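You operate a simulated robot arm through the tools that you are given. There is no shell and no other tool.

The job below is to be done with a simulated robot arm. You get a single attempt, and the scene is never put back.

## Task
Tare the dish and weigh the block with the blue top in it.
Fine: the dish is on the pan of the green-key balance; press print once with the doors shut and leave both there. Other keys and knobs, the mouse and the wooden box on the rollers stay as they are. Set down upright: what you pick out.

The check looks at the end state, three seconds after you hand in, the way a careful person would. Anything else that was tipped, shoved, dropped, spilled or broken makes it a failure.

## Robot
A 7-joint arm with a three-finger gripper, fixed in place. Base frame: the origin is at the foot of the arm, x ahead of it, y to its left, z up. Units: m, degrees, N and s.
Its first joint turns from -166.0 to 166.0 degrees. Payload 2.69 kg.
The TCP is the grasp point between the finger pads, 0.03 m short of the fingertips. In the tool frame z runs along the fingers and y along their closing line. The gripper opens to 0.128 m. The gripper's body begins 0.117 m behind the TCP.
Orientation is that of the tool frame in the base frame, as [roll, pitch, yaw] about the fixed x, y, z axes, in that order (R = Rz(yaw) Ry(pitch) Rx(roll)). With the fingers straight down and closing along the base's y, the tool's x points along the base's -x, its y along +y and its z along -z.

## Interface
- The arm moves only by the tool send_rows. Its arguments are lists of equal length, an entry for each row: "translation": the shift along the base's x, y, z in units of 40 mm (1.0 is 40 mm), a list of three; "turn": the turn, a rotation vector about the base's x, y, z in units of 6 degrees (1.0 is 6 degrees), a list of three. In form: {"translation": [[dx, dy, dz], ...], "turn": [[ax, ay, az], ...]}. A call has 1 to 20 rows; each row shifts and turns the commanded pose from where the row before left it. "fingers" is the finger opening in m, from 0 to 0.128, set as the call begins (left out, the last holds). A call with a number of a shift or a turn outside -1 to 1 is refused whole. A row lasts 0.2 s, in which the tool goes at most 0.05 m and 8.6 degrees; a call with a longer step from one row to the next is refused whole, and so is a gripper value outside its range. A pose out of reach is approached as far as the arm can. The call stops where the force on the tool passes 90 N (or 10 N more than at its start, if that is more) or the arm is blocked; 0.2 s more then pass. Each finger halts on what it meets, pressing with about 27 N; the grip force reading is that of the motor and also rises with nothing between the fingers. The clock runs only during rows and for 0.2 s after the last one: add rows that do not move to give the fingers time. It gives the time, the measured TCP pose, the force on the tool (base axes), the opening and the grip force at its end, in the units of the frame above (readings bear some noise), with the torque about the TCP (base axes, N m) and any sound that the robot's microphone picked up.
- Cameras (640 x 400 px; columns grow to the right, rows downward): "scene" is fixed at [0.0488, 0.6493, 1.6282]; the picture's right is [0.45, -0.90, 0.00], its down [-0.80, -0.40, -0.46] and it looks along [0.41, 0.20, -0.89] (base axes); focal length 214 px, centre (320, 200). "wrist" rides on the gripper at [0.058, 0.054, -0.131] in the tool frame; the picture's right is [-0.68, 0.74, 0.00], its down [-0.62, -0.56, -0.55] and it looks along [-0.40, -0.37, 0.84] (tool axes); focal length 234 px, centre (320, 200). There is no depth. A picture from a camera that has moved, and an enlarged one, comes with that camera's place and axes in the base frame and with its lens.
- capture(camera): a new picture of that camera. It takes no simulated time.
- slide_trunk(by): slides the trunk up (or, below 0, down) by that many m; the arm rides with it, the base frame stays. It gives what a move gives, with no picture.
- enlarge(camera, box): a new picture of the part [left, top, right, bottom] of that camera's present view, enlarged. It takes no simulated time.
- close_job(): hands the job in; it is judged then, once.

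Nothing tells you positions but the pictures and the camera data. Unless the task says otherwise, let go and move clear before handing in.

The tools are called after ">>>" by a JSON object that holds its "op" and its "data". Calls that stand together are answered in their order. send_rows: Moves the arm, as the interface text tells. Its arguments: {"type":"object","properties":{"translation":{"type":"array","items":{"type":"array","items":{"type":"number"}}},"turn":{"type":"array","items":{"type":"array","items":{"type":"number"}}},"fingers":{"type":"number"}},"required":["translation","turn"]} The other tools are called the same way: slide_trunk (by) slides the trunk up or down; capture (camera) takes a picture; enlarge (camera, box) takes an enlarged picture of a part of a camera's view; close_job () hands the job in.

At the start:

```text
t: 0.0
eef_pos: [0.5878, 0.4257, 1.2892]
orientation: [179.9, 0.0, -180.0]
ft_force: [0.1, 0.1, -0.7]
wrist_torque: [-0.06, -0.01, 0.01]
grip_width: 0.128
finger_force: 0.0
trunk travel left (down, up): [-0.2, 0.15]
```

scene: 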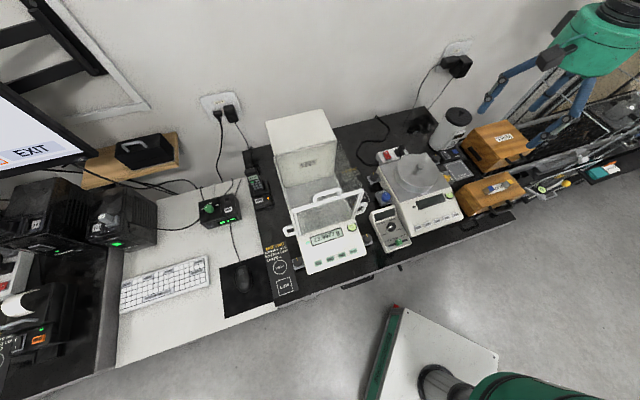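
wrist: 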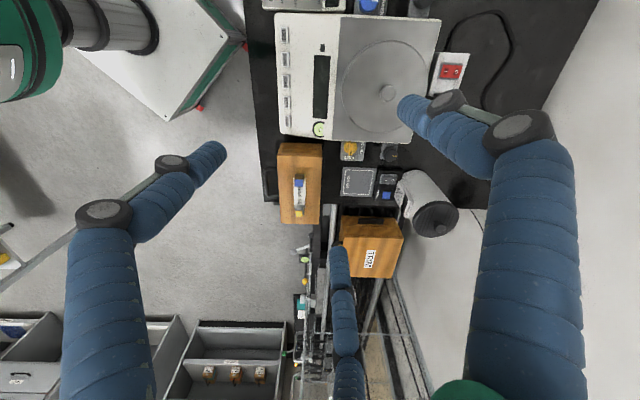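

I see a bench with an enclosed balance (doors, green keys) in the middle, an open-pan balance to its right, some small items and wooden boxes. I'll take enlarged views to locate the dish, the blue-topped block, the keys and the doors before moving.

>>> {"op": "enlarge", "data": {"camera": "scene", "box": [250, 100, 410, 200]}}

>>> {"op": "enlarge", "data": {"camera": "scene", "box": [250, 190, 410, 290]}}

>>> {"op": "enlarge", "data": {"camera": "scene", "box": [360, 130, 520, 230]}}

>>> {"op": "enlarge", "data": {"camera": "wrist", "box": [240, 120, 440, 245]}}

>>> {"op": "enlarge", "data": {"camera": "wrist", "box": [240, 0, 440, 125]}}

```text
4.00 times, centred on (330, 150) of scene
camera zoom: at [0.0488, 0.6493, 1.6282], right [0.45, -0.9, 0.0], down [-0.8, -0.4, -0.46], along [0.41, 0.2, -0.89], focal length 858 px, centre (280, 400)
```

zoom: 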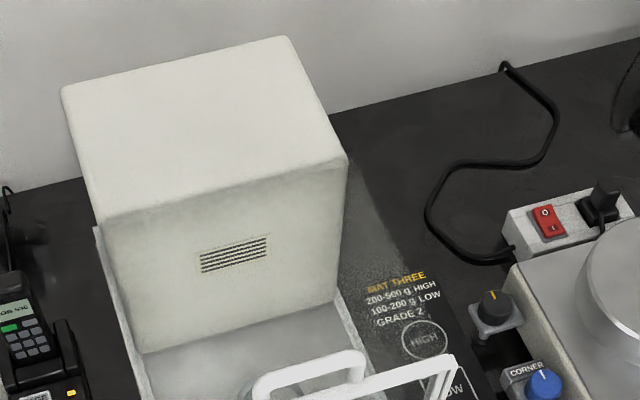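

```text
4.00 times, centred on (330, 240) of scene
camera zoom: at [0.0488, 0.6493, 1.6282], right [0.45, -0.9, 0.0], down [-0.8, -0.4, -0.46], along [0.41, 0.2, -0.89], focal length 858 px, centre (280, 40)
```

zoom: 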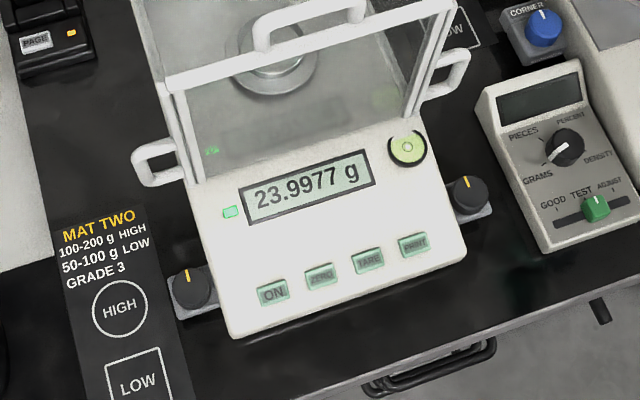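

```text
4.00 times, centred on (440, 180) of scene
camera zoom: at [0.0488, 0.6493, 1.6282], right [0.45, -0.9, 0.0], down [-0.8, -0.4, -0.46], along [0.41, 0.2, -0.89], focal length 858 px, centre (-160, 280)
```

zoom: 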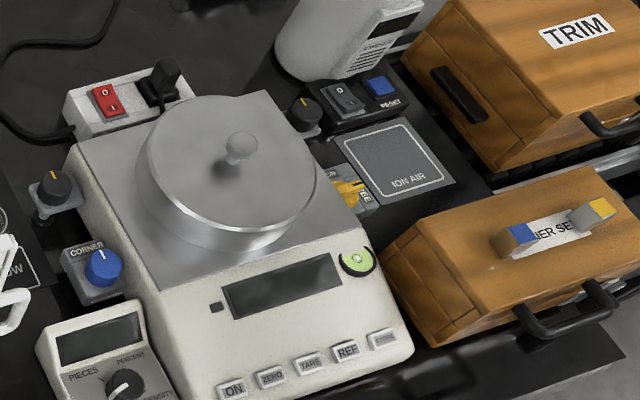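

```text
3.20 times, centred on (340, 182) of wrist
camera zoom: at [0.5303, 0.4792, 1.4197], right [0.68, 0.74, 0.0], down [0.62, -0.56, 0.55], along [0.4, -0.37, -0.84], focal length 749 px, centre (256, 256)
```

zoom: 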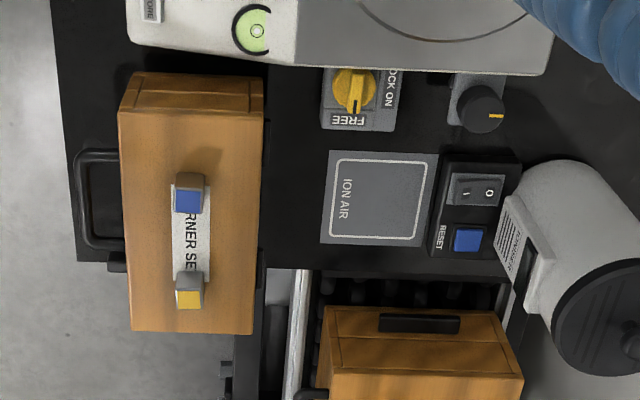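

```text
3.20 times, centred on (340, 62) of wrist
camera zoom: at [0.5303, 0.4792, 1.4197], right [0.68, 0.74, 0.0], down [0.62, -0.56, 0.55], along [0.4, -0.37, -0.84], focal length 749 px, centre (256, 640)
```

zoom: 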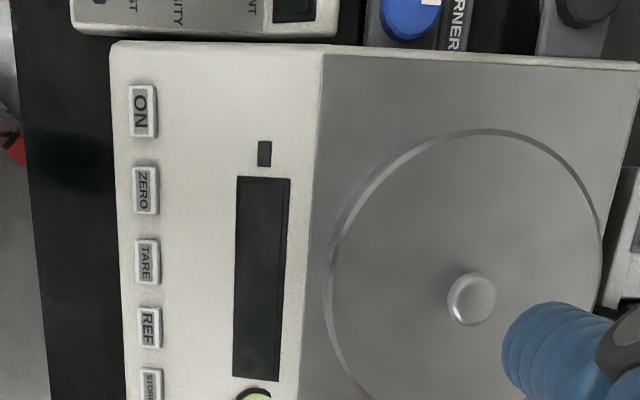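

The bench runs diagonally (its right is roughly [0.74,-0.68], its back [0.68,0.74]); the enclosed green-key balance is around (0.39, 0.80) and the blue-topped block around (0.69, 0.26, 0.94) on top of a wooden box. I'll enlarge further to understand the doors and their handles.

>>> {"op": "enlarge", "data": {"camera": "scene", "box": [275, 180, 371, 240]}}

>>> {"op": "enlarge", "data": {"camera": "scene", "box": [300, 225, 380, 275]}}

>>> {"op": "enlarge", "data": {"camera": "scene", "box": [470, 165, 534, 205]}}

>>> {"op": "enlarge", "data": {"camera": "wrist", "box": [270, 135, 334, 235]}}

```text
6.67 times, centred on (323, 210) of scene
camera zoom: at [0.0488, 0.6493, 1.6282], right [0.45, -0.9, 0.0], down [-0.8, -0.4, -0.46], along [0.41, 0.2, -0.89], focal length 1430 px, centre (300, 133)
```

zoom: 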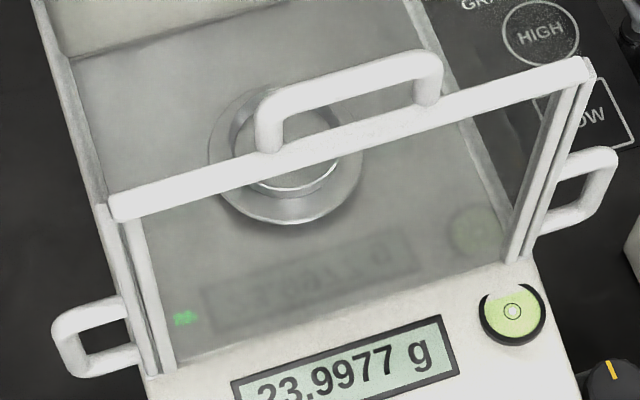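

```text
8.00 times, centred on (340, 250) of scene
camera zoom: at [0.0488, 0.6493, 1.6282], right [0.45, -0.9, 0.0], down [-0.8, -0.4, -0.46], along [0.41, 0.2, -0.89], focal length 1716 px, centre (160, -200)
```

zoom: 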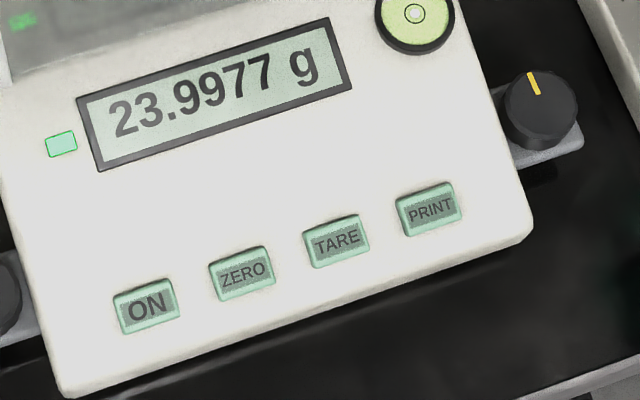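

```text
10.00 times, centred on (502, 185) of scene
camera zoom: at [0.0488, 0.6493, 1.6282], right [0.45, -0.9, 0.0], down [-0.8, -0.4, -0.46], along [0.41, 0.2, -0.89], focal length 2145 px, centre (-1500, 350)
```

zoom: 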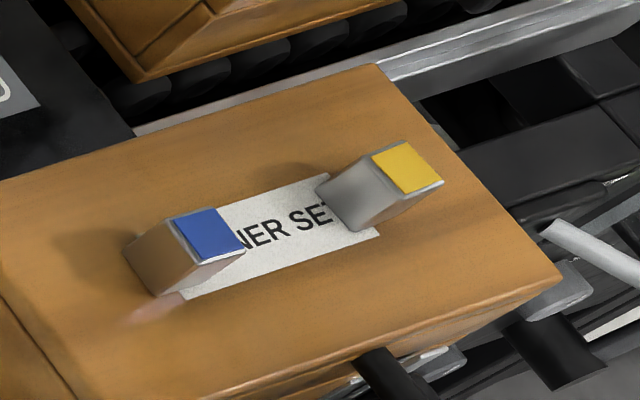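

```text
4.00 times, centred on (302, 185) of wrist
camera zoom: at [0.5303, 0.4792, 1.4197], right [0.68, 0.74, 0.0], down [0.62, -0.56, 0.55], along [0.4, -0.37, -0.84], focal length 937 px, centre (392, 260)
```

zoom: 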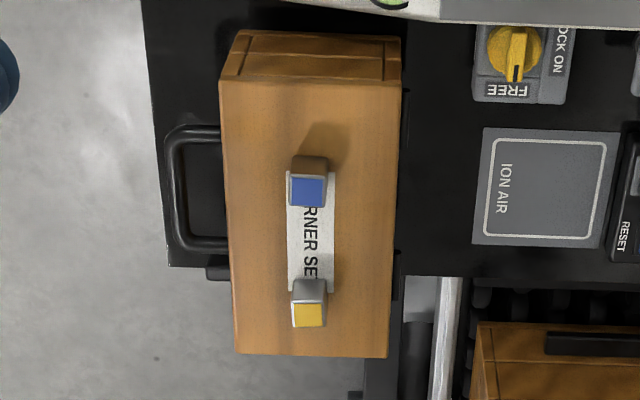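

The enclosed balance has a front pane with loop handles on the left, right and top, and its display reads 23.9977 g with the dish inside. I'll swing the wrist camera over in front of it, staying high, for a close look at the doors.

>>> {"op": "send_rows", "data": {"translation": [[-0.517, 0.417, -0.15], [-0.517, 0.417, -0.15], [-0.517, 0.417, -0.15], [-0.517, 0.417, -0.15], [-0.517, 0.417, -0.15], [-0.517, 0.417, -0.15], [-0.517, 0.417, -0.15], [-0.517, 0.417, -0.15], [-0.517, 0.417, -0.15], [-0.517, 0.417, -0.15], [-0.517, 0.417, -0.15], [-0.517, 0.417, -0.15], [-0.517, 0.417, -0.15], [-0.517, 0.417, -0.15], [-0.517, 0.417, -0.15]], "turn": [[0, 0, 1], [0, 0, 1], [0, 0, 1], [0, 0, 1], [0, 0, 1], [0, 0, 1], [0, 0, 1], [0, 0, 1], [0, 0, 1], [0, 0, 1], [0, 0, 1], [0, 0, 1], [0, 0, 1], [0, 0, 1], [0, 0, 1]]}}

>>> {"op": "capture", "data": {"camera": "wrist"}}

>>> {"op": "capture", "data": {"camera": "scene"}}

```text
t: 3.2
eef_pos: [0.278, 0.6765, 1.1988]
orientation: [180.0, 0.0, -89.9]
ft_force: [0.6, 0.1, -0.1]
wrist_torque: [0.03, 0.04, 0.0]
grip_width: 0.128
finger_force: 0.0
trunk travel left (down, up): [-0.2, 0.15]
```

```text
taken
camera wrist: at [0.2242, 0.6179, 1.3303], right [-0.74, 0.67, 0.0], down [0.56, 0.62, 0.55], along [0.37, 0.41, -0.84], focal length 234 px, centre (320, 200)
```

wrist: 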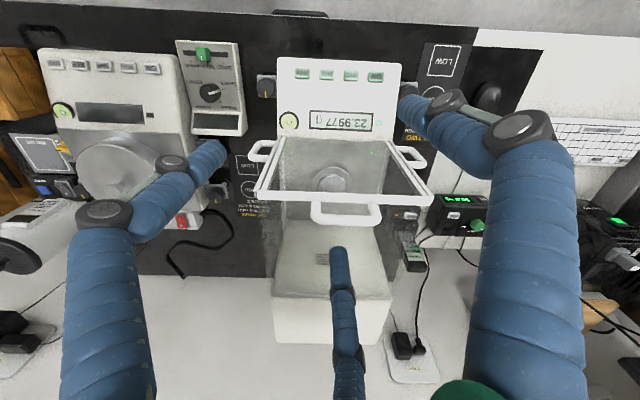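

```text
taken
```

scene: 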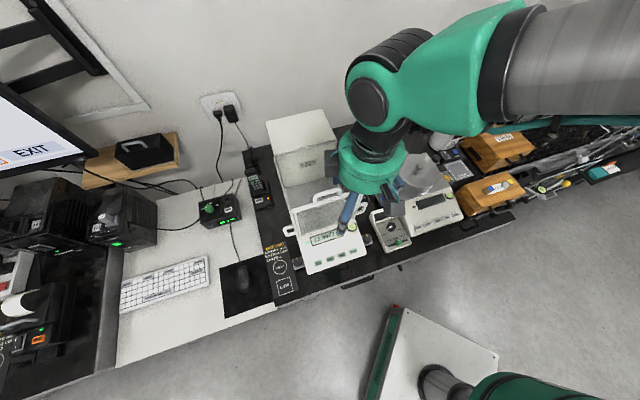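

The draft shield is open-topped-looking from here with a top bar handle and two side loops; I want closer views of it and of the gripper itself before planning contact.

>>> {"op": "enlarge", "data": {"camera": "wrist", "box": [240, 50, 440, 175]}}

>>> {"op": "enlarge", "data": {"camera": "wrist", "box": [240, 130, 440, 255]}}

>>> {"op": "enlarge", "data": {"camera": "scene", "box": [300, 130, 460, 230]}}

>>> {"op": "enlarge", "data": {"camera": "wrist", "box": [240, 220, 440, 345]}}

```text
3.20 times, centred on (340, 112) of wrist
camera zoom: at [0.2242, 0.6179, 1.3303], right [-0.74, 0.67, 0.0], down [0.56, 0.62, 0.55], along [0.37, 0.41, -0.84], focal length 749 px, centre (256, 480)
```

zoom: 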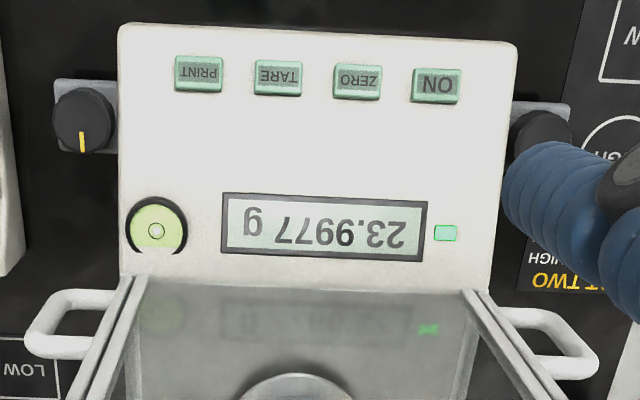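

```text
3.20 times, centred on (340, 192) of wrist
camera zoom: at [0.2242, 0.6179, 1.3303], right [-0.74, 0.67, 0.0], down [0.56, 0.62, 0.55], along [0.37, 0.41, -0.84], focal length 749 px, centre (256, 224)
```

zoom: 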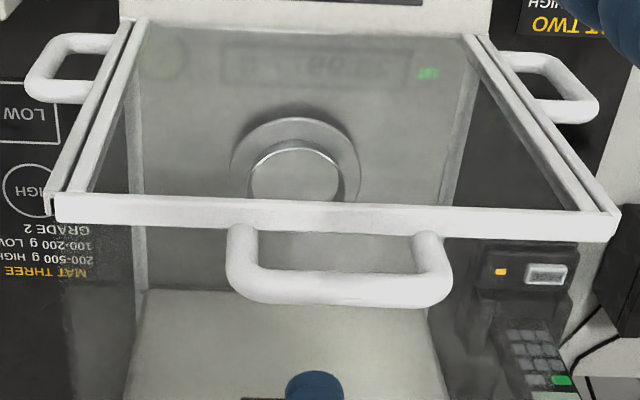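

```text
4.00 times, centred on (380, 180) of scene
camera zoom: at [0.0488, 0.6493, 1.6282], right [0.45, -0.9, 0.0], down [-0.8, -0.4, -0.46], along [0.41, 0.2, -0.89], focal length 858 px, centre (80, 280)
```

zoom: 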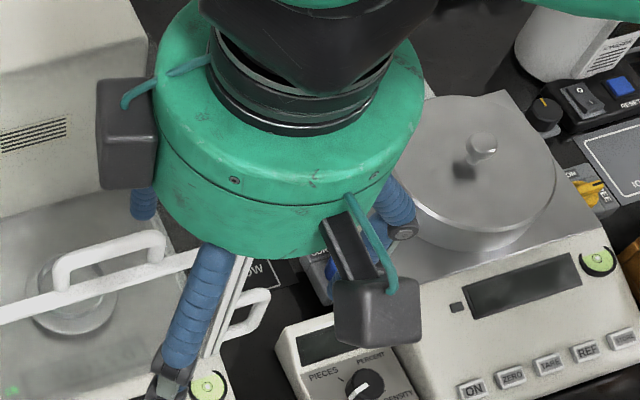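

```text
3.20 times, centred on (340, 282) of wrist
camera zoom: at [0.2242, 0.6179, 1.3303], right [-0.74, 0.67, 0.0], down [0.56, 0.62, 0.55], along [0.37, 0.41, -0.84], focal length 749 px, centre (256, -64)
```

zoom: 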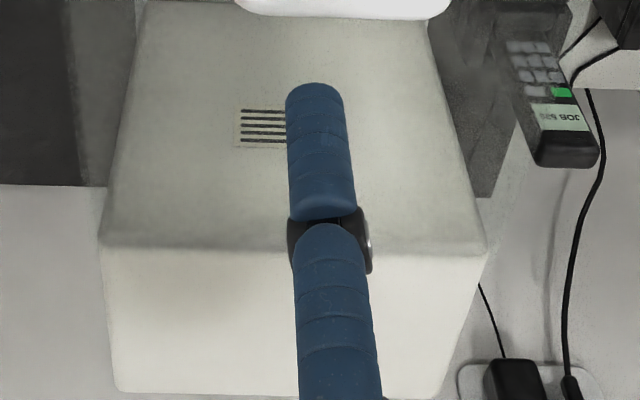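

The hand shows three blue segmented fingers in pictures although it's described as two-finger, so I'll close the fingers in free air and look at what actually moves, before trusting clearances.

>>> {"op": "send_rows", "data": {"translation": [[0, 0, 0], [0, 0, 0], [0, 0, 0]], "turn": [[0, 0, 0], [0, 0, 0], [0, 0, 0]], "fingers": 0.0}}

>>> {"op": "capture", "data": {"camera": "wrist"}}

>>> {"op": "enlarge", "data": {"camera": "scene", "box": [300, 130, 460, 230]}}

```text
t: 4.0
eef_pos: [0.2787, 0.676, 1.1989]
orientation: [179.9, 0.1, -89.9]
ft_force: [0.9, 0.8, -0.4]
wrist_torque: [0.02, 0.0, -0.01]
grip_width: 0.0022
finger_force: 26.3
trunk travel left (down, up): [-0.2, 0.15]
```

```text
taken
camera wrist: at [0.224, 0.6178, 1.3301], right [-0.74, 0.68, 0.0], down [0.56, 0.62, 0.55], along [0.37, 0.4, -0.84], focal length 234 px, centre (320, 200)
```

wrist: 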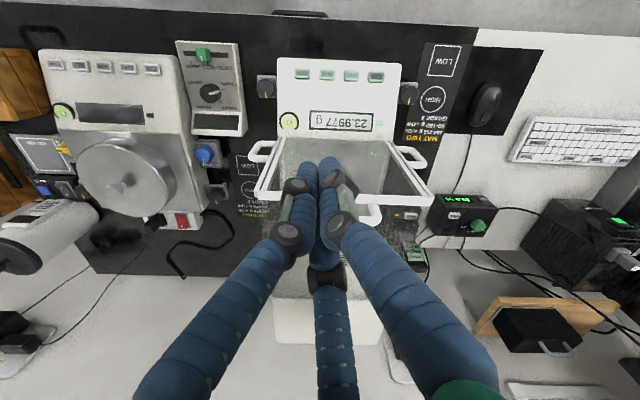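

```text
4.00 times, centred on (380, 180) of scene
camera zoom: at [0.0488, 0.6493, 1.6282], right [0.45, -0.9, 0.0], down [-0.8, -0.4, -0.46], along [0.41, 0.2, -0.89], focal length 858 px, centre (80, 280)
```

zoom: 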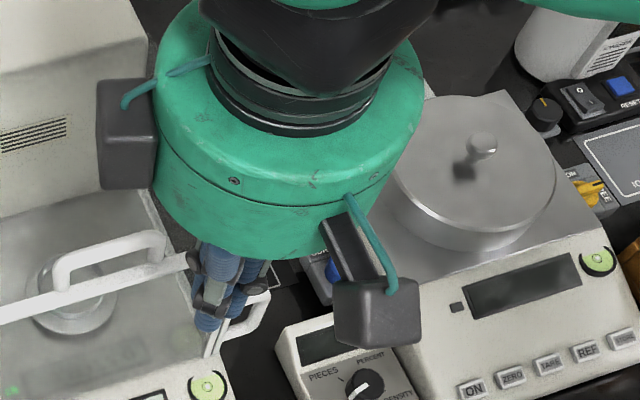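

Visually all three fingers converge on the tool axis, so pressing with closed fingers at the TCP axis is sound. From the two views I place TARE at about (0.242, 0.657, 0.852), PRINT at (0.274, 0.625, 0.851), pan centre near (0.367, 0.815, 0.90), and the shield tops out at about z 1.09. I'll turn to line up with the bench and lower to above TARE for a check.

>>> {"op": "send_rows", "data": {"translation": [[-0.1147, -0.0594, -0.622], [-0.1147, -0.0594, -0.622], [-0.1147, -0.0594, -0.622], [-0.1147, -0.0594, -0.622], [-0.1147, -0.0594, -0.622], [-0.1147, -0.0594, -0.622], [-0.1147, -0.0594, -0.622], [-0.1147, -0.0594, -0.622]], "turn": [[0, 0, -0.881], [0, 0, -0.881], [0, 0, -0.881], [0, 0, -0.881], [0, 0, -0.881], [0, 0, -0.881], [0, 0, -0.881], [0, 0, -0.881]], "fingers": 0.0}}

>>> {"op": "capture", "data": {"camera": "wrist"}}

>>> {"op": "enlarge", "data": {"camera": "scene", "box": [260, 170, 420, 270]}}

```text
t: 5.8
eef_pos: [0.2421, 0.6565, 0.9996]
orientation: [-180.0, 0.0, -132.2]
ft_force: [-0.3, -0.5, 0.6]
wrist_torque: [-0.04, -0.02, -0.02]
grip_width: 0.0023
finger_force: 27.4
trunk travel left (down, up): [-0.2, 0.15]
```

```text
taken
camera wrist: at [0.1632, 0.6497, 1.1304], right [-0.09, 1.0, 0.0], down [0.83, 0.07, 0.55], along [0.55, 0.05, -0.84], focal length 234 px, centre (320, 200)
```

wrist: 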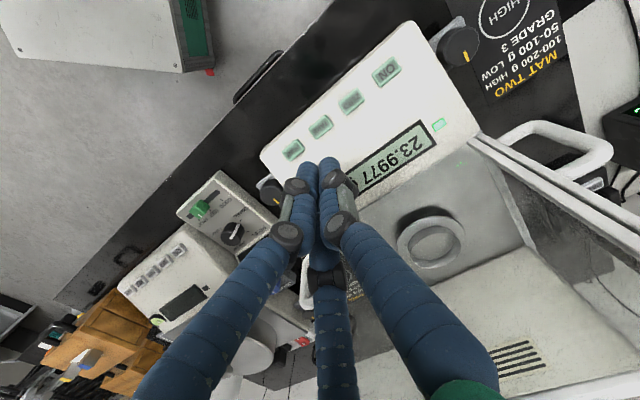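

```text
4.00 times, centred on (340, 220) of scene
camera zoom: at [0.0488, 0.6493, 1.6282], right [0.45, -0.9, 0.0], down [-0.8, -0.4, -0.46], along [0.41, 0.2, -0.89], focal length 858 px, centre (240, 120)
```

zoom: 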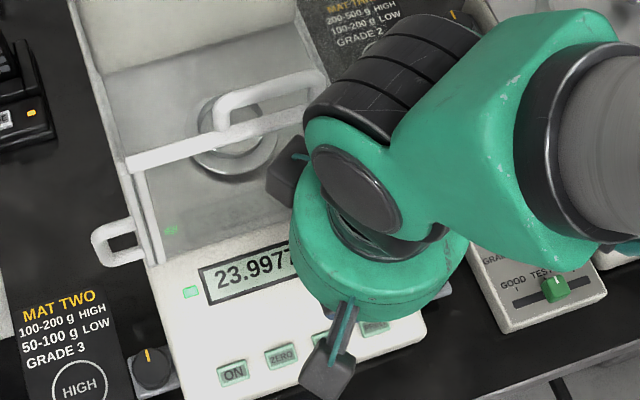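

The display reads 23.99.. g with everything shut, and back-projecting this close view puts TARE right under the fingertips at (0.242, 0.657). I'll descend to just above the key.

>>> {"op": "send_rows", "data": {"translation": [[0, 0, -0.625], [0, 0, -0.625], [0, 0, -0.625], [0, 0, -0.5]], "turn": [[0, 0, 0], [0, 0, 0], [0, 0, 0], [0, 0, 0]]}}

>>> {"op": "enlarge", "data": {"camera": "wrist", "box": [220, 90, 420, 215]}}

>>> {"op": "enlarge", "data": {"camera": "scene", "box": [280, 200, 376, 260]}}

```text
t: 6.8
eef_pos: [0.2422, 0.656, 0.9054]
orientation: [180.0, 0.1, -132.3]
ft_force: [0.0, -0.5, -0.2]
wrist_torque: [-0.02, -0.01, -0.01]
grip_width: 0.0021
finger_force: 27.2
trunk travel left (down, up): [-0.2, 0.15]
```

```text
3.20 times, centred on (320, 152) of wrist
camera zoom: at [0.1625, 0.6496, 1.0362], right [-0.09, 1.0, 0.0], down [0.83, 0.08, 0.55], along [0.55, 0.05, -0.84], focal length 749 px, centre (320, 352)
```

zoom: 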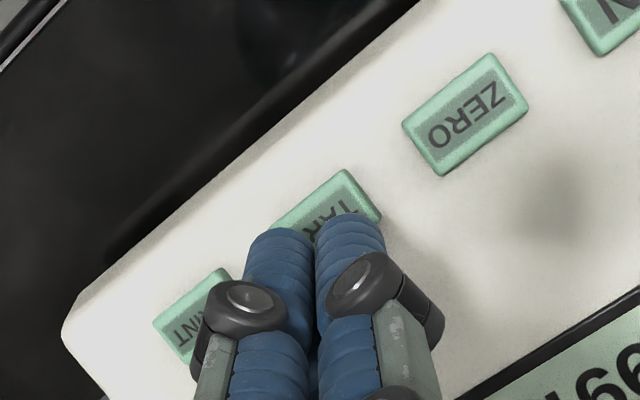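

```text
6.67 times, centred on (328, 230) of scene
camera zoom: at [0.0488, 0.6493, 1.6282], right [0.45, -0.9, 0.0], down [-0.8, -0.4, -0.46], along [0.41, 0.2, -0.89], focal length 1430 px, centre (267, 0)
```

zoom: 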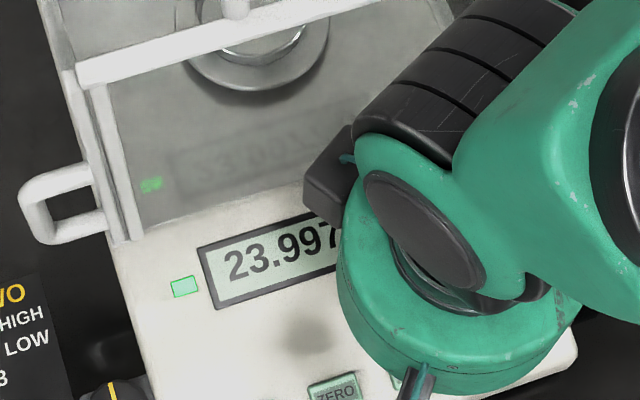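

Tips are about 2 cm above TARE and centred on it within 2–3 mm. I'll lower in small steps until contact.

>>> {"op": "send_rows", "data": {"translation": [[0.02, 0.02, -0.075], [0.02, 0.02, -0.075], [0, 0, -0.075], [0, 0, -0.075], [0, 0, -0.075]], "turn": [[0, 0, 0], [0, 0, 0], [0, 0, 0], [0, 0, 0], [0, 0, 0]]}}

>>> {"op": "enlarge", "data": {"camera": "wrist", "box": [220, 90, 420, 215]}}

```text
t: 8.0
eef_pos: [0.2431, 0.659, 0.8906]
orientation: [-180.0, 0.0, -132.3]
ft_force: [-0.1, 0.2, 0.1]
wrist_torque: [-0.04, -0.03, 0.03]
grip_width: 0.0021
finger_force: 26.9
trunk travel left (down, up): [-0.2, 0.15]
```

```text
3.20 times, centred on (320, 152) of wrist
camera zoom: at [0.1641, 0.6513, 1.0208], right [-0.09, 1.0, 0.0], down [0.83, 0.08, 0.55], along [0.55, 0.05, -0.84], focal length 749 px, centre (320, 352)
```

zoom: 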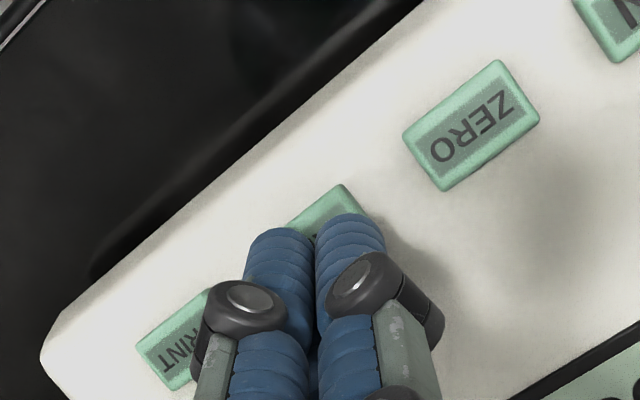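

>>> {"op": "send_rows", "data": {"translation": [[0, 0, -0.05], [0, 0, -0.05], [0, 0, -0.05]], "turn": [[0, 0, 0], [0, 0, 0], [0, 0, 0]]}}

```text
t: 8.8
eef_pos: [0.2427, 0.6573, 0.8839]
orientation: [180.0, 0.0, -132.3]
ft_force: [0.2, -0.6, 0.2]
wrist_torque: [0.02, -0.01, 0.0]
grip_width: 0.0023
finger_force: 27.0
trunk travel left (down, up): [-0.2, 0.15]
```

The tips are near the key height with no contact force yet; I'll keep lowering about 1 mm per row.

>>> {"op": "send_rows", "data": {"translation": [[0, 0, -0.03], [0, 0, -0.03]], "turn": [[0, 0, 0], [0, 0, 0]]}}

>>> {"op": "enlarge", "data": {"camera": "scene", "box": [280, 200, 376, 260]}}

```text
t: 9.4
eef_pos: [0.2425, 0.6577, 0.8804]
orientation: [180.0, 0.0, -132.3]
ft_force: [-0.2, 0.7, -0.1]
wrist_torque: [0.01, -0.01, 0.01]
grip_width: 0.0062
finger_force: 31.8
trunk travel left (down, up): [-0.2, 0.15]
```

```text
6.67 times, centred on (328, 230) of scene
camera zoom: at [0.0488, 0.6493, 1.6282], right [0.45, -0.9, 0.0], down [-0.8, -0.4, -0.46], along [0.41, 0.2, -0.89], focal length 1430 px, centre (267, 0)
```

zoom: 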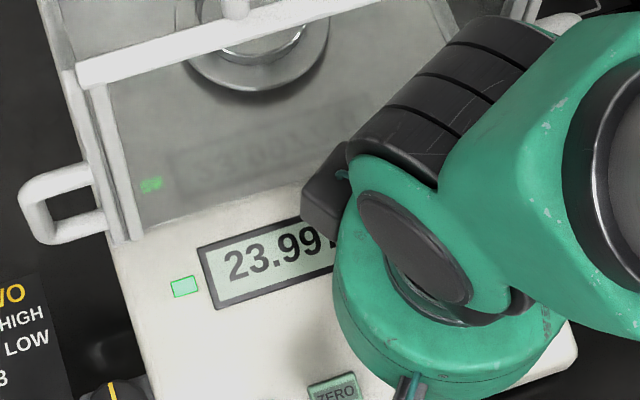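

The finger reading twitched slightly, so contact is probably starting. I'll continue in 1 mm steps.

>>> {"op": "send_rows", "data": {"translation": [[0, 0, -0.025], [0, 0, -0.025]], "turn": [[0, 0, 0], [0, 0, 0]]}}

>>> {"op": "enlarge", "data": {"camera": "scene", "box": [280, 200, 376, 260]}}

```text
t: 10.0
eef_pos: [0.2438, 0.6585, 0.8787]
orientation: [-179.9, 0.0, -132.3]
ft_force: [1.4, 0.4, 2.5]
wrist_torque: [0.02, -0.08, -0.01]
grip_width: 0.0062
finger_force: 31.1
trunk travel left (down, up): [-0.2, 0.15]
heard: click
```

```text
6.67 times, centred on (328, 230) of scene
camera zoom: at [0.0488, 0.6493, 1.6282], right [0.45, -0.9, 0.0], down [-0.8, -0.4, -0.46], along [0.41, 0.2, -0.89], focal length 1430 px, centre (267, 0)
```

zoom: 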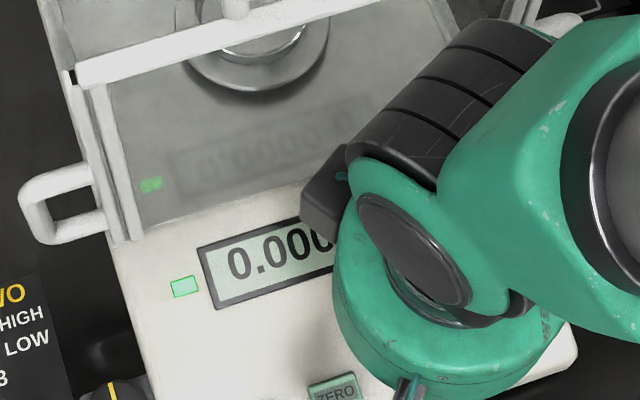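

A click was heard and the display now reads 0.000, so the dish is tared. I'll lift straight up and look at the display and the top door.

>>> {"op": "send_rows", "data": {"translation": [[0, 0, 0.1], [0, 0, 0.3], [0, 0, 0.6], [0, 0, 1], [0, 0, 1], [0, 0, 1], [-0.2, -0.2, 1], [-0.3, -0.3, 1], [-0.3, -0.3, 1], [-0.3, -0.3, 0.8]], "turn": [[0, 0, 0], [0, 0, 0], [0, 0, 0], [0, 0, 0], [0, 0, 0.9], [0, 0, 0.9], [0, 0, 0.9], [0, 0, 0.9], [0, 0, 0.9], [0, 0, 0.9]]}}

>>> {"op": "capture", "data": {"camera": "wrist"}}

>>> {"op": "enlarge", "data": {"camera": "scene", "box": [250, 150, 410, 250]}}

```text
t: 12.2
eef_pos: [0.2008, 0.6101, 1.1791]
orientation: [-180.0, -1.2, -99.9]
ft_force: [-0.1, 0.6, 0.0]
wrist_torque: [-0.09, 0.05, -0.02]
grip_width: 0.0021
finger_force: 31.3
trunk travel left (down, up): [-0.2, 0.15]
```

```text
taken
camera wrist: at [0.1382, 0.5646, 1.3117], right [-0.61, 0.79, -0.01], down [0.67, 0.52, 0.54], along [0.43, 0.32, -0.84], focal length 234 px, centre (320, 200)
```

wrist: 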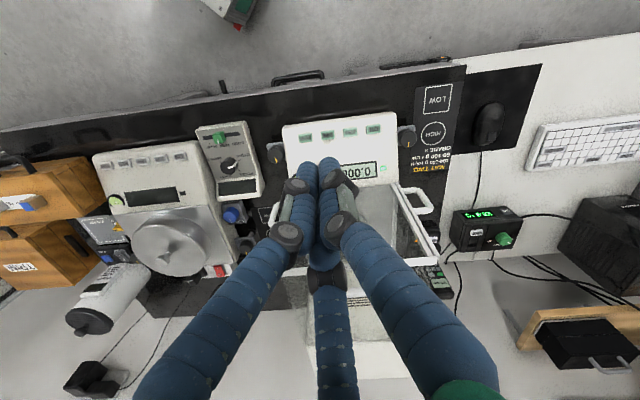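

```text
4.00 times, centred on (330, 200) of scene
camera zoom: at [0.0488, 0.6493, 1.6282], right [0.45, -0.9, 0.0], down [-0.8, -0.4, -0.46], along [0.41, 0.2, -0.89], focal length 858 px, centre (280, 200)
```

zoom: 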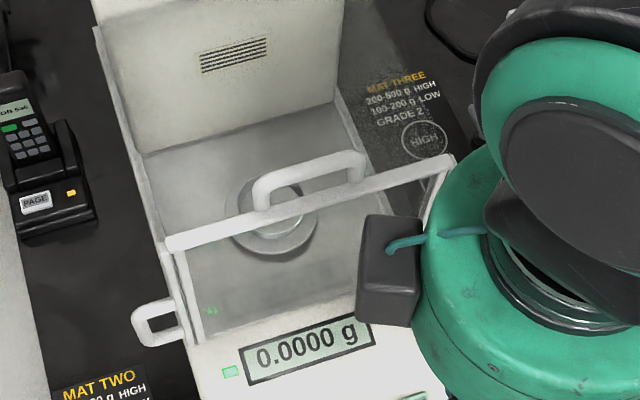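

Display shows 0.0000 g. Now I'll open the fingers and move the wrist camera to look down onto the top door, its handle and rails.

>>> {"op": "send_rows", "data": {"translation": [[0.26, 0.487, 0.32], [0.26, 0.487, 0.32], [0.26, 0.487, 0.32], [0.26, 0.487, 0.32], [0, 0, 0]], "turn": [[0, 0, 0.4125], [0, 0, 0.4125], [0, 0, 0.4125], [0, 0, 0.4125], [0, 0, 0]], "fingers": 0.128}}

>>> {"op": "capture", "data": {"camera": "wrist"}}

>>> {"op": "enlarge", "data": {"camera": "wrist", "box": [220, 90, 460, 240]}}

>>> {"op": "enlarge", "data": {"camera": "wrist", "box": [220, 200, 460, 350]}}

```text
t: 13.4
eef_pos: [0.2415, 0.6922, 1.2418]
orientation: [179.9, 0.0, -89.9]
ft_force: [0.2, 1.5, 0.4]
wrist_torque: [-0.02, 0.05, -0.03]
grip_width: 0.1277
finger_force: 0.1
trunk travel left (down, up): [-0.2, 0.15]
```

```text
taken
camera wrist: at [0.1871, 0.634, 1.3729], right [-0.74, 0.68, 0.0], down [0.57, 0.62, 0.55], along [0.37, 0.4, -0.84], focal length 234 px, centre (320, 200)
```

wrist: 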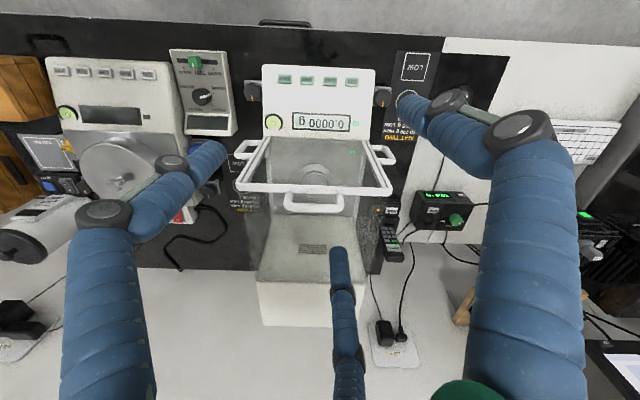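

```text
2.67 times, centred on (340, 165) of wrist
camera zoom: at [0.1871, 0.634, 1.3729], right [-0.74, 0.68, 0.0], down [0.57, 0.62, 0.55], along [0.37, 0.4, -0.84], focal length 624 px, centre (267, 293)
```

zoom: 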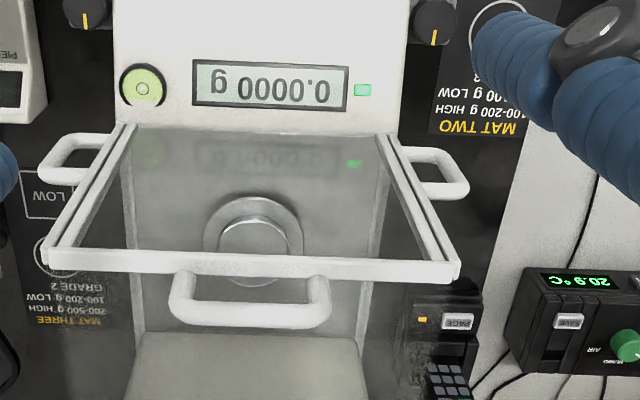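

```text
2.67 times, centred on (340, 275) of wrist
camera zoom: at [0.1871, 0.634, 1.3729], right [-0.74, 0.68, 0.0], down [0.57, 0.62, 0.55], along [0.37, 0.4, -0.84], focal length 624 px, centre (267, 0)
```

zoom: 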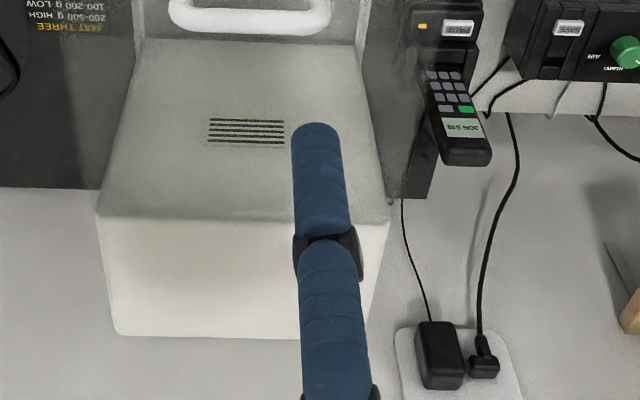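

The top door's loop handle is a vertical loop centred near (0.308, 0.756), bar at z≈1.13, about 75 mm wide along the bench direction; closed doors all sit at the front. I'll turn the hand so its closing line runs front-to-back and hover above that loop with the fingers at 50 mm.

>>> {"op": "send_rows", "data": {"translation": [[0.209, 0.199, -0.06], [0.209, 0.199, -0.06], [0.209, 0.199, -0.06], [0.209, 0.199, -0.06], [0.209, 0.199, -0.06], [0.209, 0.199, -0.06], [0.209, 0.199, -0.06], [0.209, 0.199, -0.06], [0, 0, 0]], "turn": [[0, 0, 0.994], [0, 0, 0.994], [0, 0, 0.994], [0, 0, 0.994], [0, 0, 0.994], [0, 0, 0.994], [0, 0, 0.994], [0, 0, 0.994], [0, 0, 0]], "fingers": 0.05}}

>>> {"op": "capture", "data": {"camera": "wrist"}}

>>> {"op": "enlarge", "data": {"camera": "scene", "box": [250, 120, 410, 220]}}

```text
t: 15.4
eef_pos: [0.3081, 0.7563, 1.2217]
orientation: [-179.9, 0.0, -42.3]
ft_force: [-0.4, -0.5, -0.2]
wrist_torque: [-0.05, -0.01, 0.0]
grip_width: 0.0501
finger_force: 0.0
trunk travel left (down, up): [-0.2, 0.15]
```

```text
taken
camera wrist: at [0.3158, 0.6778, 1.3535], right [-1.0, -0.09, 0.0], down [-0.08, 0.83, 0.55], along [-0.05, 0.55, -0.84], focal length 234 px, centre (320, 200)
```

wrist: 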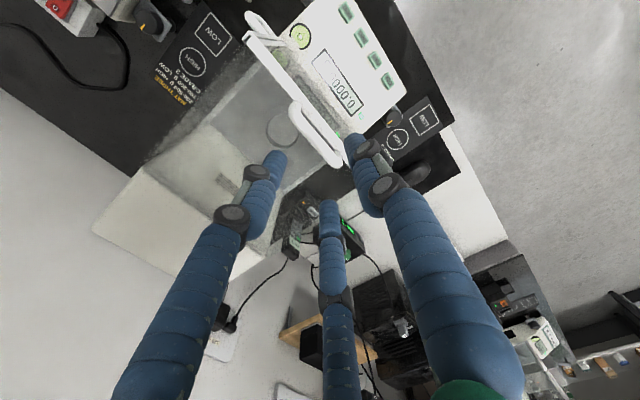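

```text
4.00 times, centred on (330, 170) of scene
camera zoom: at [0.0488, 0.6493, 1.6282], right [0.45, -0.9, 0.0], down [-0.8, -0.4, -0.46], along [0.41, 0.2, -0.89], focal length 858 px, centre (280, 320)
```

zoom: 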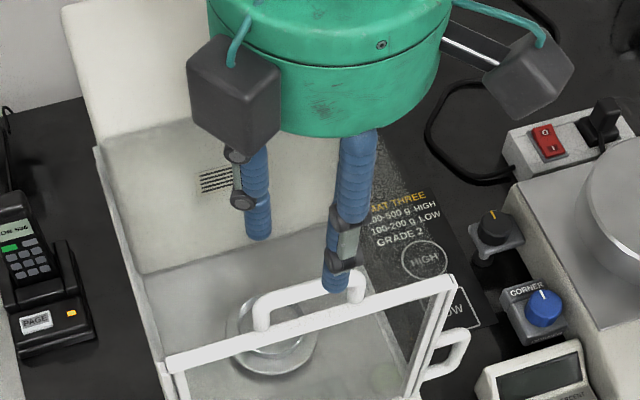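

>>> {"op": "enlarge", "data": {"camera": "wrist", "box": [230, 0, 390, 200]}}

```text
2.00 times, centred on (310, 100) of wrist
camera zoom: at [0.3158, 0.6778, 1.3535], right [-1.0, -0.09, 0.0], down [-0.08, 0.83, 0.55], along [-0.05, 0.55, -0.84], focal length 468 px, centre (340, 400)
```

zoom: 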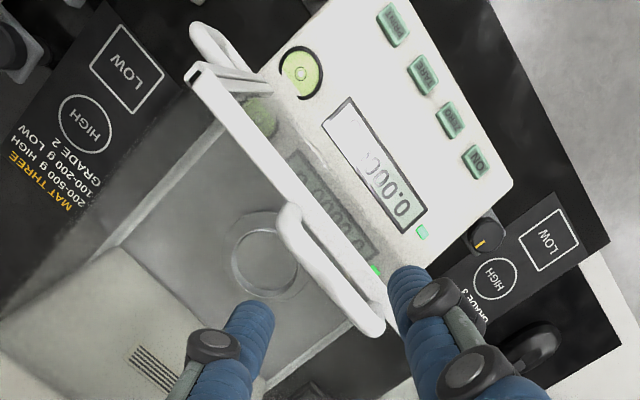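

The loop bar lies between the fingers (bar centre ≈ (0.313, 0.754)). I'll lower so the fingertips straddle the bar, staying above the glass.

>>> {"op": "send_rows", "data": {"translation": [[0.05, -0.02, -0.4], [0.05, -0.02, -0.4], [0, 0, -0.4], [0, 0, -0.3], [0, 0, -0.2]], "turn": [[0, 0, 0], [0, 0, 0], [0, 0, 0], [0, 0, 0], [0, 0, 0]]}}

>>> {"op": "enlarge", "data": {"camera": "scene", "box": [280, 150, 376, 210]}}

>>> {"op": "capture", "data": {"camera": "wrist"}}

```text
t: 16.6
eef_pos: [0.3126, 0.7548, 1.1566]
orientation: [-179.9, 0.0, -42.3]
ft_force: [0.7, 0.9, 0.0]
wrist_torque: [-0.01, -0.06, -0.01]
grip_width: 0.0506
finger_force: 0.2
trunk travel left (down, up): [-0.2, 0.15]
```

```text
6.67 times, centred on (328, 180) of scene
camera zoom: at [0.0488, 0.6493, 1.6282], right [0.45, -0.9, 0.0], down [-0.8, -0.4, -0.46], along [0.41, 0.2, -0.89], focal length 1430 px, centre (267, 333)
```

zoom: 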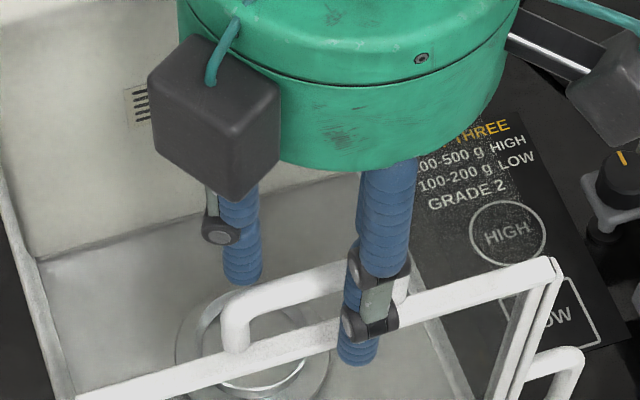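

```text
taken
camera wrist: at [0.3195, 0.6758, 1.2867], right [-1.0, -0.09, 0.0], down [-0.07, 0.83, 0.55], along [-0.05, 0.55, -0.84], focal length 234 px, centre (320, 200)
```

wrist: 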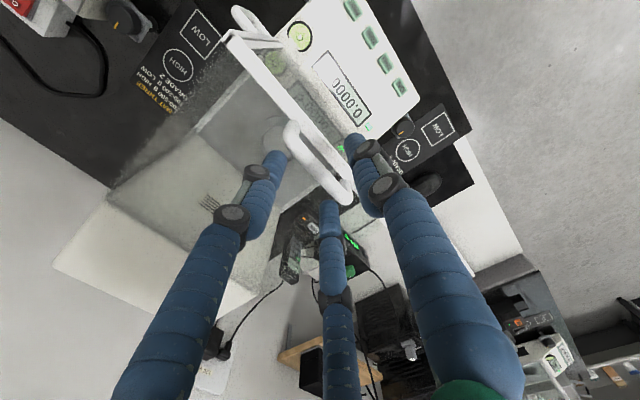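

The fingertips straddle the loop bar with no contact. The measurements show the bench is at exactly 45°, so I'll lower another 10 mm, square up the yaw, and then push gently backward along (0.707, 0.707).

>>> {"op": "send_rows", "data": {"translation": [[0, 0, -0.125], [0, 0, -0.125], [0.1, 0.1, 0], [0.1, 0.1, 0], [0.1, 0.1, 0], [0.1, 0.1, 0], [0.1, 0.1, 0]], "turn": [[0, 0, -0.2], [0, 0, -0.25], [0, 0, 0], [0, 0, 0], [0, 0, 0], [0, 0, 0], [0, 0, 0]]}}

>>> {"op": "enlarge", "data": {"camera": "scene", "box": [280, 150, 376, 210]}}

```text
t: 18.2
eef_pos: [0.3308, 0.7742, 1.1455]
orientation: [180.0, 0.0, -45.0]
ft_force: [0.9, 0.8, 0.5]
wrist_torque: [-0.02, -0.02, 0.02]
grip_width: 0.0502
finger_force: 0.0
trunk travel left (down, up): [-0.2, 0.15]
```

```text
6.67 times, centred on (328, 180) of scene
camera zoom: at [0.0488, 0.6493, 1.6282], right [0.45, -0.9, 0.0], down [-0.8, -0.4, -0.46], along [0.41, 0.2, -0.89], focal length 1430 px, centre (267, 333)
```

zoom: 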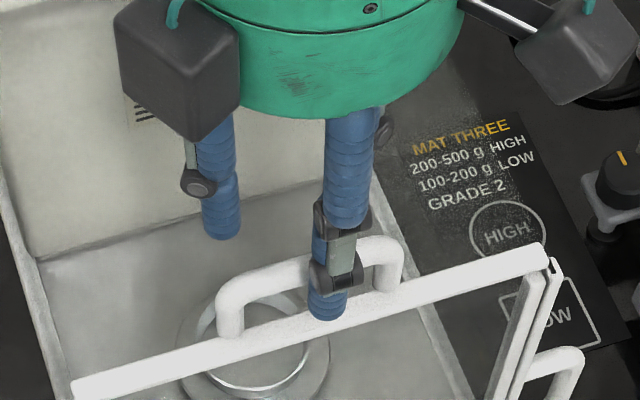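

The top door's front bar has begun moving back with about 1 N, so it does slide. I'll keep pushing it backward.

>>> {"op": "send_rows", "data": {"translation": [[0.2, 0.2, 0], [0.2, 0.2, 0], [0.2, 0.2, 0], [0.2, 0.2, 0], [0.2, 0.2, 0], [0.2, 0.2, 0]], "turn": [[0, 0, 0], [0, 0, 0], [0, 0, 0], [0, 0, 0], [0, 0, 0], [0, 0, 0]]}}

>>> {"op": "enlarge", "data": {"camera": "scene", "box": [260, 120, 420, 220]}}

```text
t: 19.6
eef_pos: [0.3802, 0.8224, 1.1438]
orientation: [180.0, 0.0, -45.0]
ft_force: [0.2, 0.1, 0.3]
wrist_torque: [-0.01, 0.0, -0.02]
grip_width: 0.0503
finger_force: 0.0
trunk travel left (down, up): [-0.2, 0.15]
```

```text
4.00 times, centred on (340, 170) of scene
camera zoom: at [0.0488, 0.6493, 1.6282], right [0.45, -0.9, 0.0], down [-0.8, -0.4, -0.46], along [0.41, 0.2, -0.89], focal length 858 px, centre (240, 320)
```

zoom: 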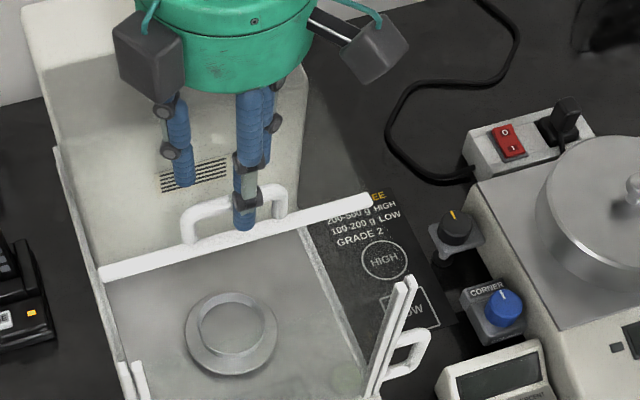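

The door slides freely and the dish is now clearly visible. I'll push it further back, watching reach.

>>> {"op": "send_rows", "data": {"translation": [[0.2, 0.2, 0], [0.2, 0.2, 0], [0.2, 0.2, 0], [0.2, 0.2, 0], [0.2, 0.2, 0]], "turn": [[0, 0, 0], [0, 0, 0], [0, 0, 0], [0, 0, 0], [0, 0, 0]]}}

>>> {"op": "enlarge", "data": {"camera": "scene", "box": [260, 120, 420, 220]}}

```text
t: 20.8
eef_pos: [0.419, 0.8619, 1.1466]
orientation: [180.0, 0.0, -45.0]
ft_force: [-0.3, -1.6, -0.1]
wrist_torque: [0.02, 0.01, -0.03]
grip_width: 0.05
finger_force: 0.0
trunk travel left (down, up): [-0.2, 0.15]
```

```text
4.00 times, centred on (340, 170) of scene
camera zoom: at [0.0488, 0.6493, 1.6282], right [0.45, -0.9, 0.0], down [-0.8, -0.4, -0.46], along [0.41, 0.2, -0.89], focal length 858 px, centre (240, 320)
```

zoom: 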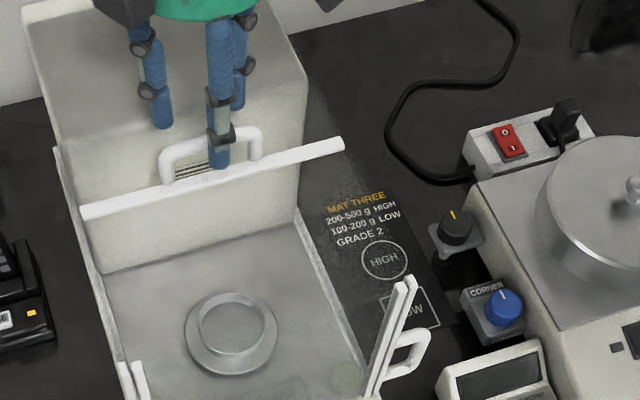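

The door is open about 13 cm with reach still fine. I'll push another ~2 cm.

>>> {"op": "send_rows", "data": {"translation": [[0.2, 0.2, 0], [0.2, 0.2, 0], [0, 0, 0]], "turn": [[0, 0, 0], [0, 0, 0], [0, 0, 0]]}}

>>> {"op": "enlarge", "data": {"camera": "scene", "box": [260, 120, 420, 220]}}

>>> {"op": "capture", "data": {"camera": "wrist"}}

```text
t: 21.6
eef_pos: [0.4355, 0.8791, 1.1451]
orientation: [-180.0, 0.0, -45.0]
ft_force: [0.1, 0.0, 0.0]
wrist_torque: [-0.06, -0.03, 0.0]
grip_width: 0.0502
finger_force: 0.0
trunk travel left (down, up): [-0.2, 0.15]
```

```text
4.00 times, centred on (340, 170) of scene
camera zoom: at [0.0488, 0.6493, 1.6282], right [0.45, -0.9, 0.0], down [-0.8, -0.4, -0.46], along [0.41, 0.2, -0.89], focal length 858 px, centre (240, 320)
```

zoom: 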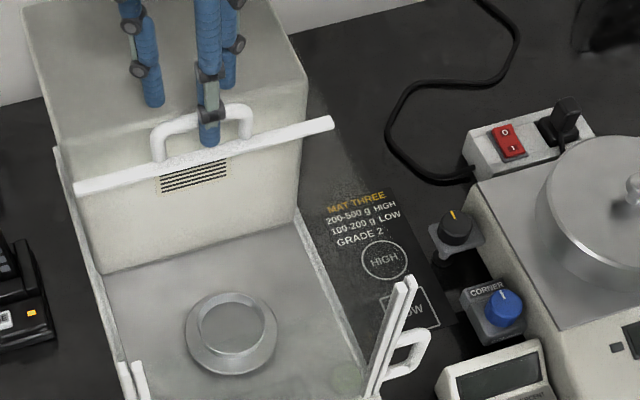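

```text
taken
camera wrist: at [0.4391, 0.7998, 1.2762], right [-1.0, -0.04, 0.0], down [-0.04, 0.84, 0.55], along [-0.02, 0.55, -0.84], focal length 234 px, centre (320, 200)
```

wrist: 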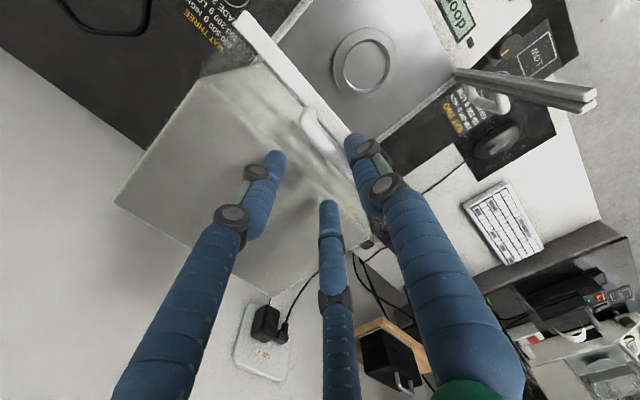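

The door is open about 15.5 cm and I'm at ~0.98 m reach. To gain a little more room, I'll lift, close the fingers, come down in front of the loop, and push from the front side.

>>> {"op": "send_rows", "data": {"translation": [[0, 0, 0.6], [0, 0, 0.7], [-0.6, -0.6, 0], [-0.6, -0.6, 0], [-0.3, -0.3, 0], [0, 0, 0], [0, 0, -0.6], [0, 0, -0.7]], "turn": [[0, 0, 0], [0, 0, 0], [0, 0, 0], [0, 0, 0], [0, 0, 0], [0, 0, 0], [0, 0, 0], [0, 0, 0]]}}

>>> {"op": "send_rows", "data": {"translation": [[0, 0, 0], [0, 0, 0]], "turn": [[0, 0, 0], [0, 0, 0]], "fingers": 0.0}}

>>> {"op": "enlarge", "data": {"camera": "scene", "box": [260, 120, 420, 220]}}

```text
t: 23.4
eef_pos: [0.3757, 0.8187, 1.1449]
orientation: [-180.0, 0.1, -44.9]
ft_force: [0.1, 0.6, -0.2]
wrist_torque: [-0.01, 0.01, -0.03]
grip_width: 0.0502
finger_force: 0.1
trunk travel left (down, up): [-0.2, 0.15]
```

```text
t: 24.0
eef_pos: [0.3758, 0.8189, 1.1457]
orientation: [-180.0, 0.1, -44.9]
ft_force: [-0.2, -0.1, -0.4]
wrist_torque: [0.02, 0.01, -0.02]
grip_width: 0.0023
finger_force: 27.4
trunk travel left (down, up): [-0.2, 0.15]
```

```text
4.00 times, centred on (340, 170) of scene
camera zoom: at [0.0488, 0.6493, 1.6282], right [0.45, -0.9, 0.0], down [-0.8, -0.4, -0.46], along [0.41, 0.2, -0.89], focal length 858 px, centre (240, 320)
```

zoom: 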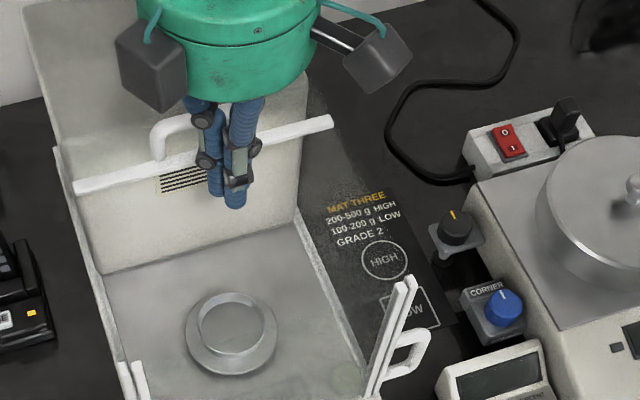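

>>> {"op": "send_rows", "data": {"translation": [[0.2, 0.2, 0], [0.2, 0.2, 0], [0.2, 0.2, 0], [0.2, 0.2, 0], [0.2, 0.2, 0], [0.2, 0.2, 0], [0.2, 0.2, 0], [0.1, 0.1, 0]], "turn": [[0, 0, 0], [0, 0, 0], [0, 0, 0], [0, 0, 0], [0, 0, 0], [0, 0, 0], [0, 0, 0], [0, 0, 0]]}}

>>> {"op": "enlarge", "data": {"camera": "scene", "box": [260, 120, 420, 220]}}

```text
t: 25.8
eef_pos: [0.424, 0.8692, 1.1429]
orientation: [178.8, -0.3, -44.9]
ft_force: [-25.2, -36.3, 13.9]
wrist_torque: [-0.4, 0.45, -0.09]
grip_width: 0.0018
finger_force: 27.5
trunk travel left (down, up): [-0.2, 0.15]
stopped in row 8: the force on the tool passed its limit at 98 N (the readings are from after the stop); the commanded pose is now the measured one
```

```text
4.00 times, centred on (340, 170) of scene
camera zoom: at [0.0488, 0.6493, 1.6282], right [0.45, -0.9, 0.0], down [-0.8, -0.4, -0.46], along [0.41, 0.2, -0.89], focal length 858 px, centre (240, 320)
```

zoom: 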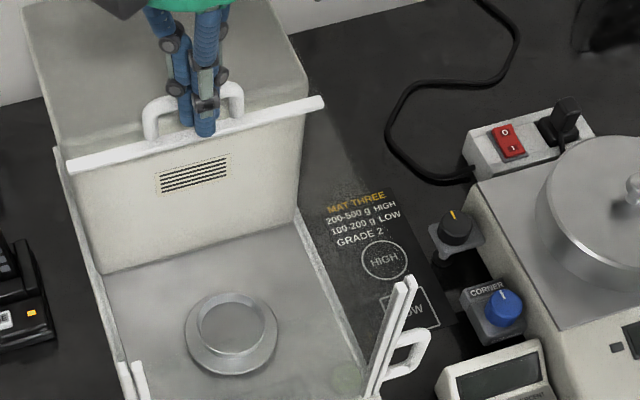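

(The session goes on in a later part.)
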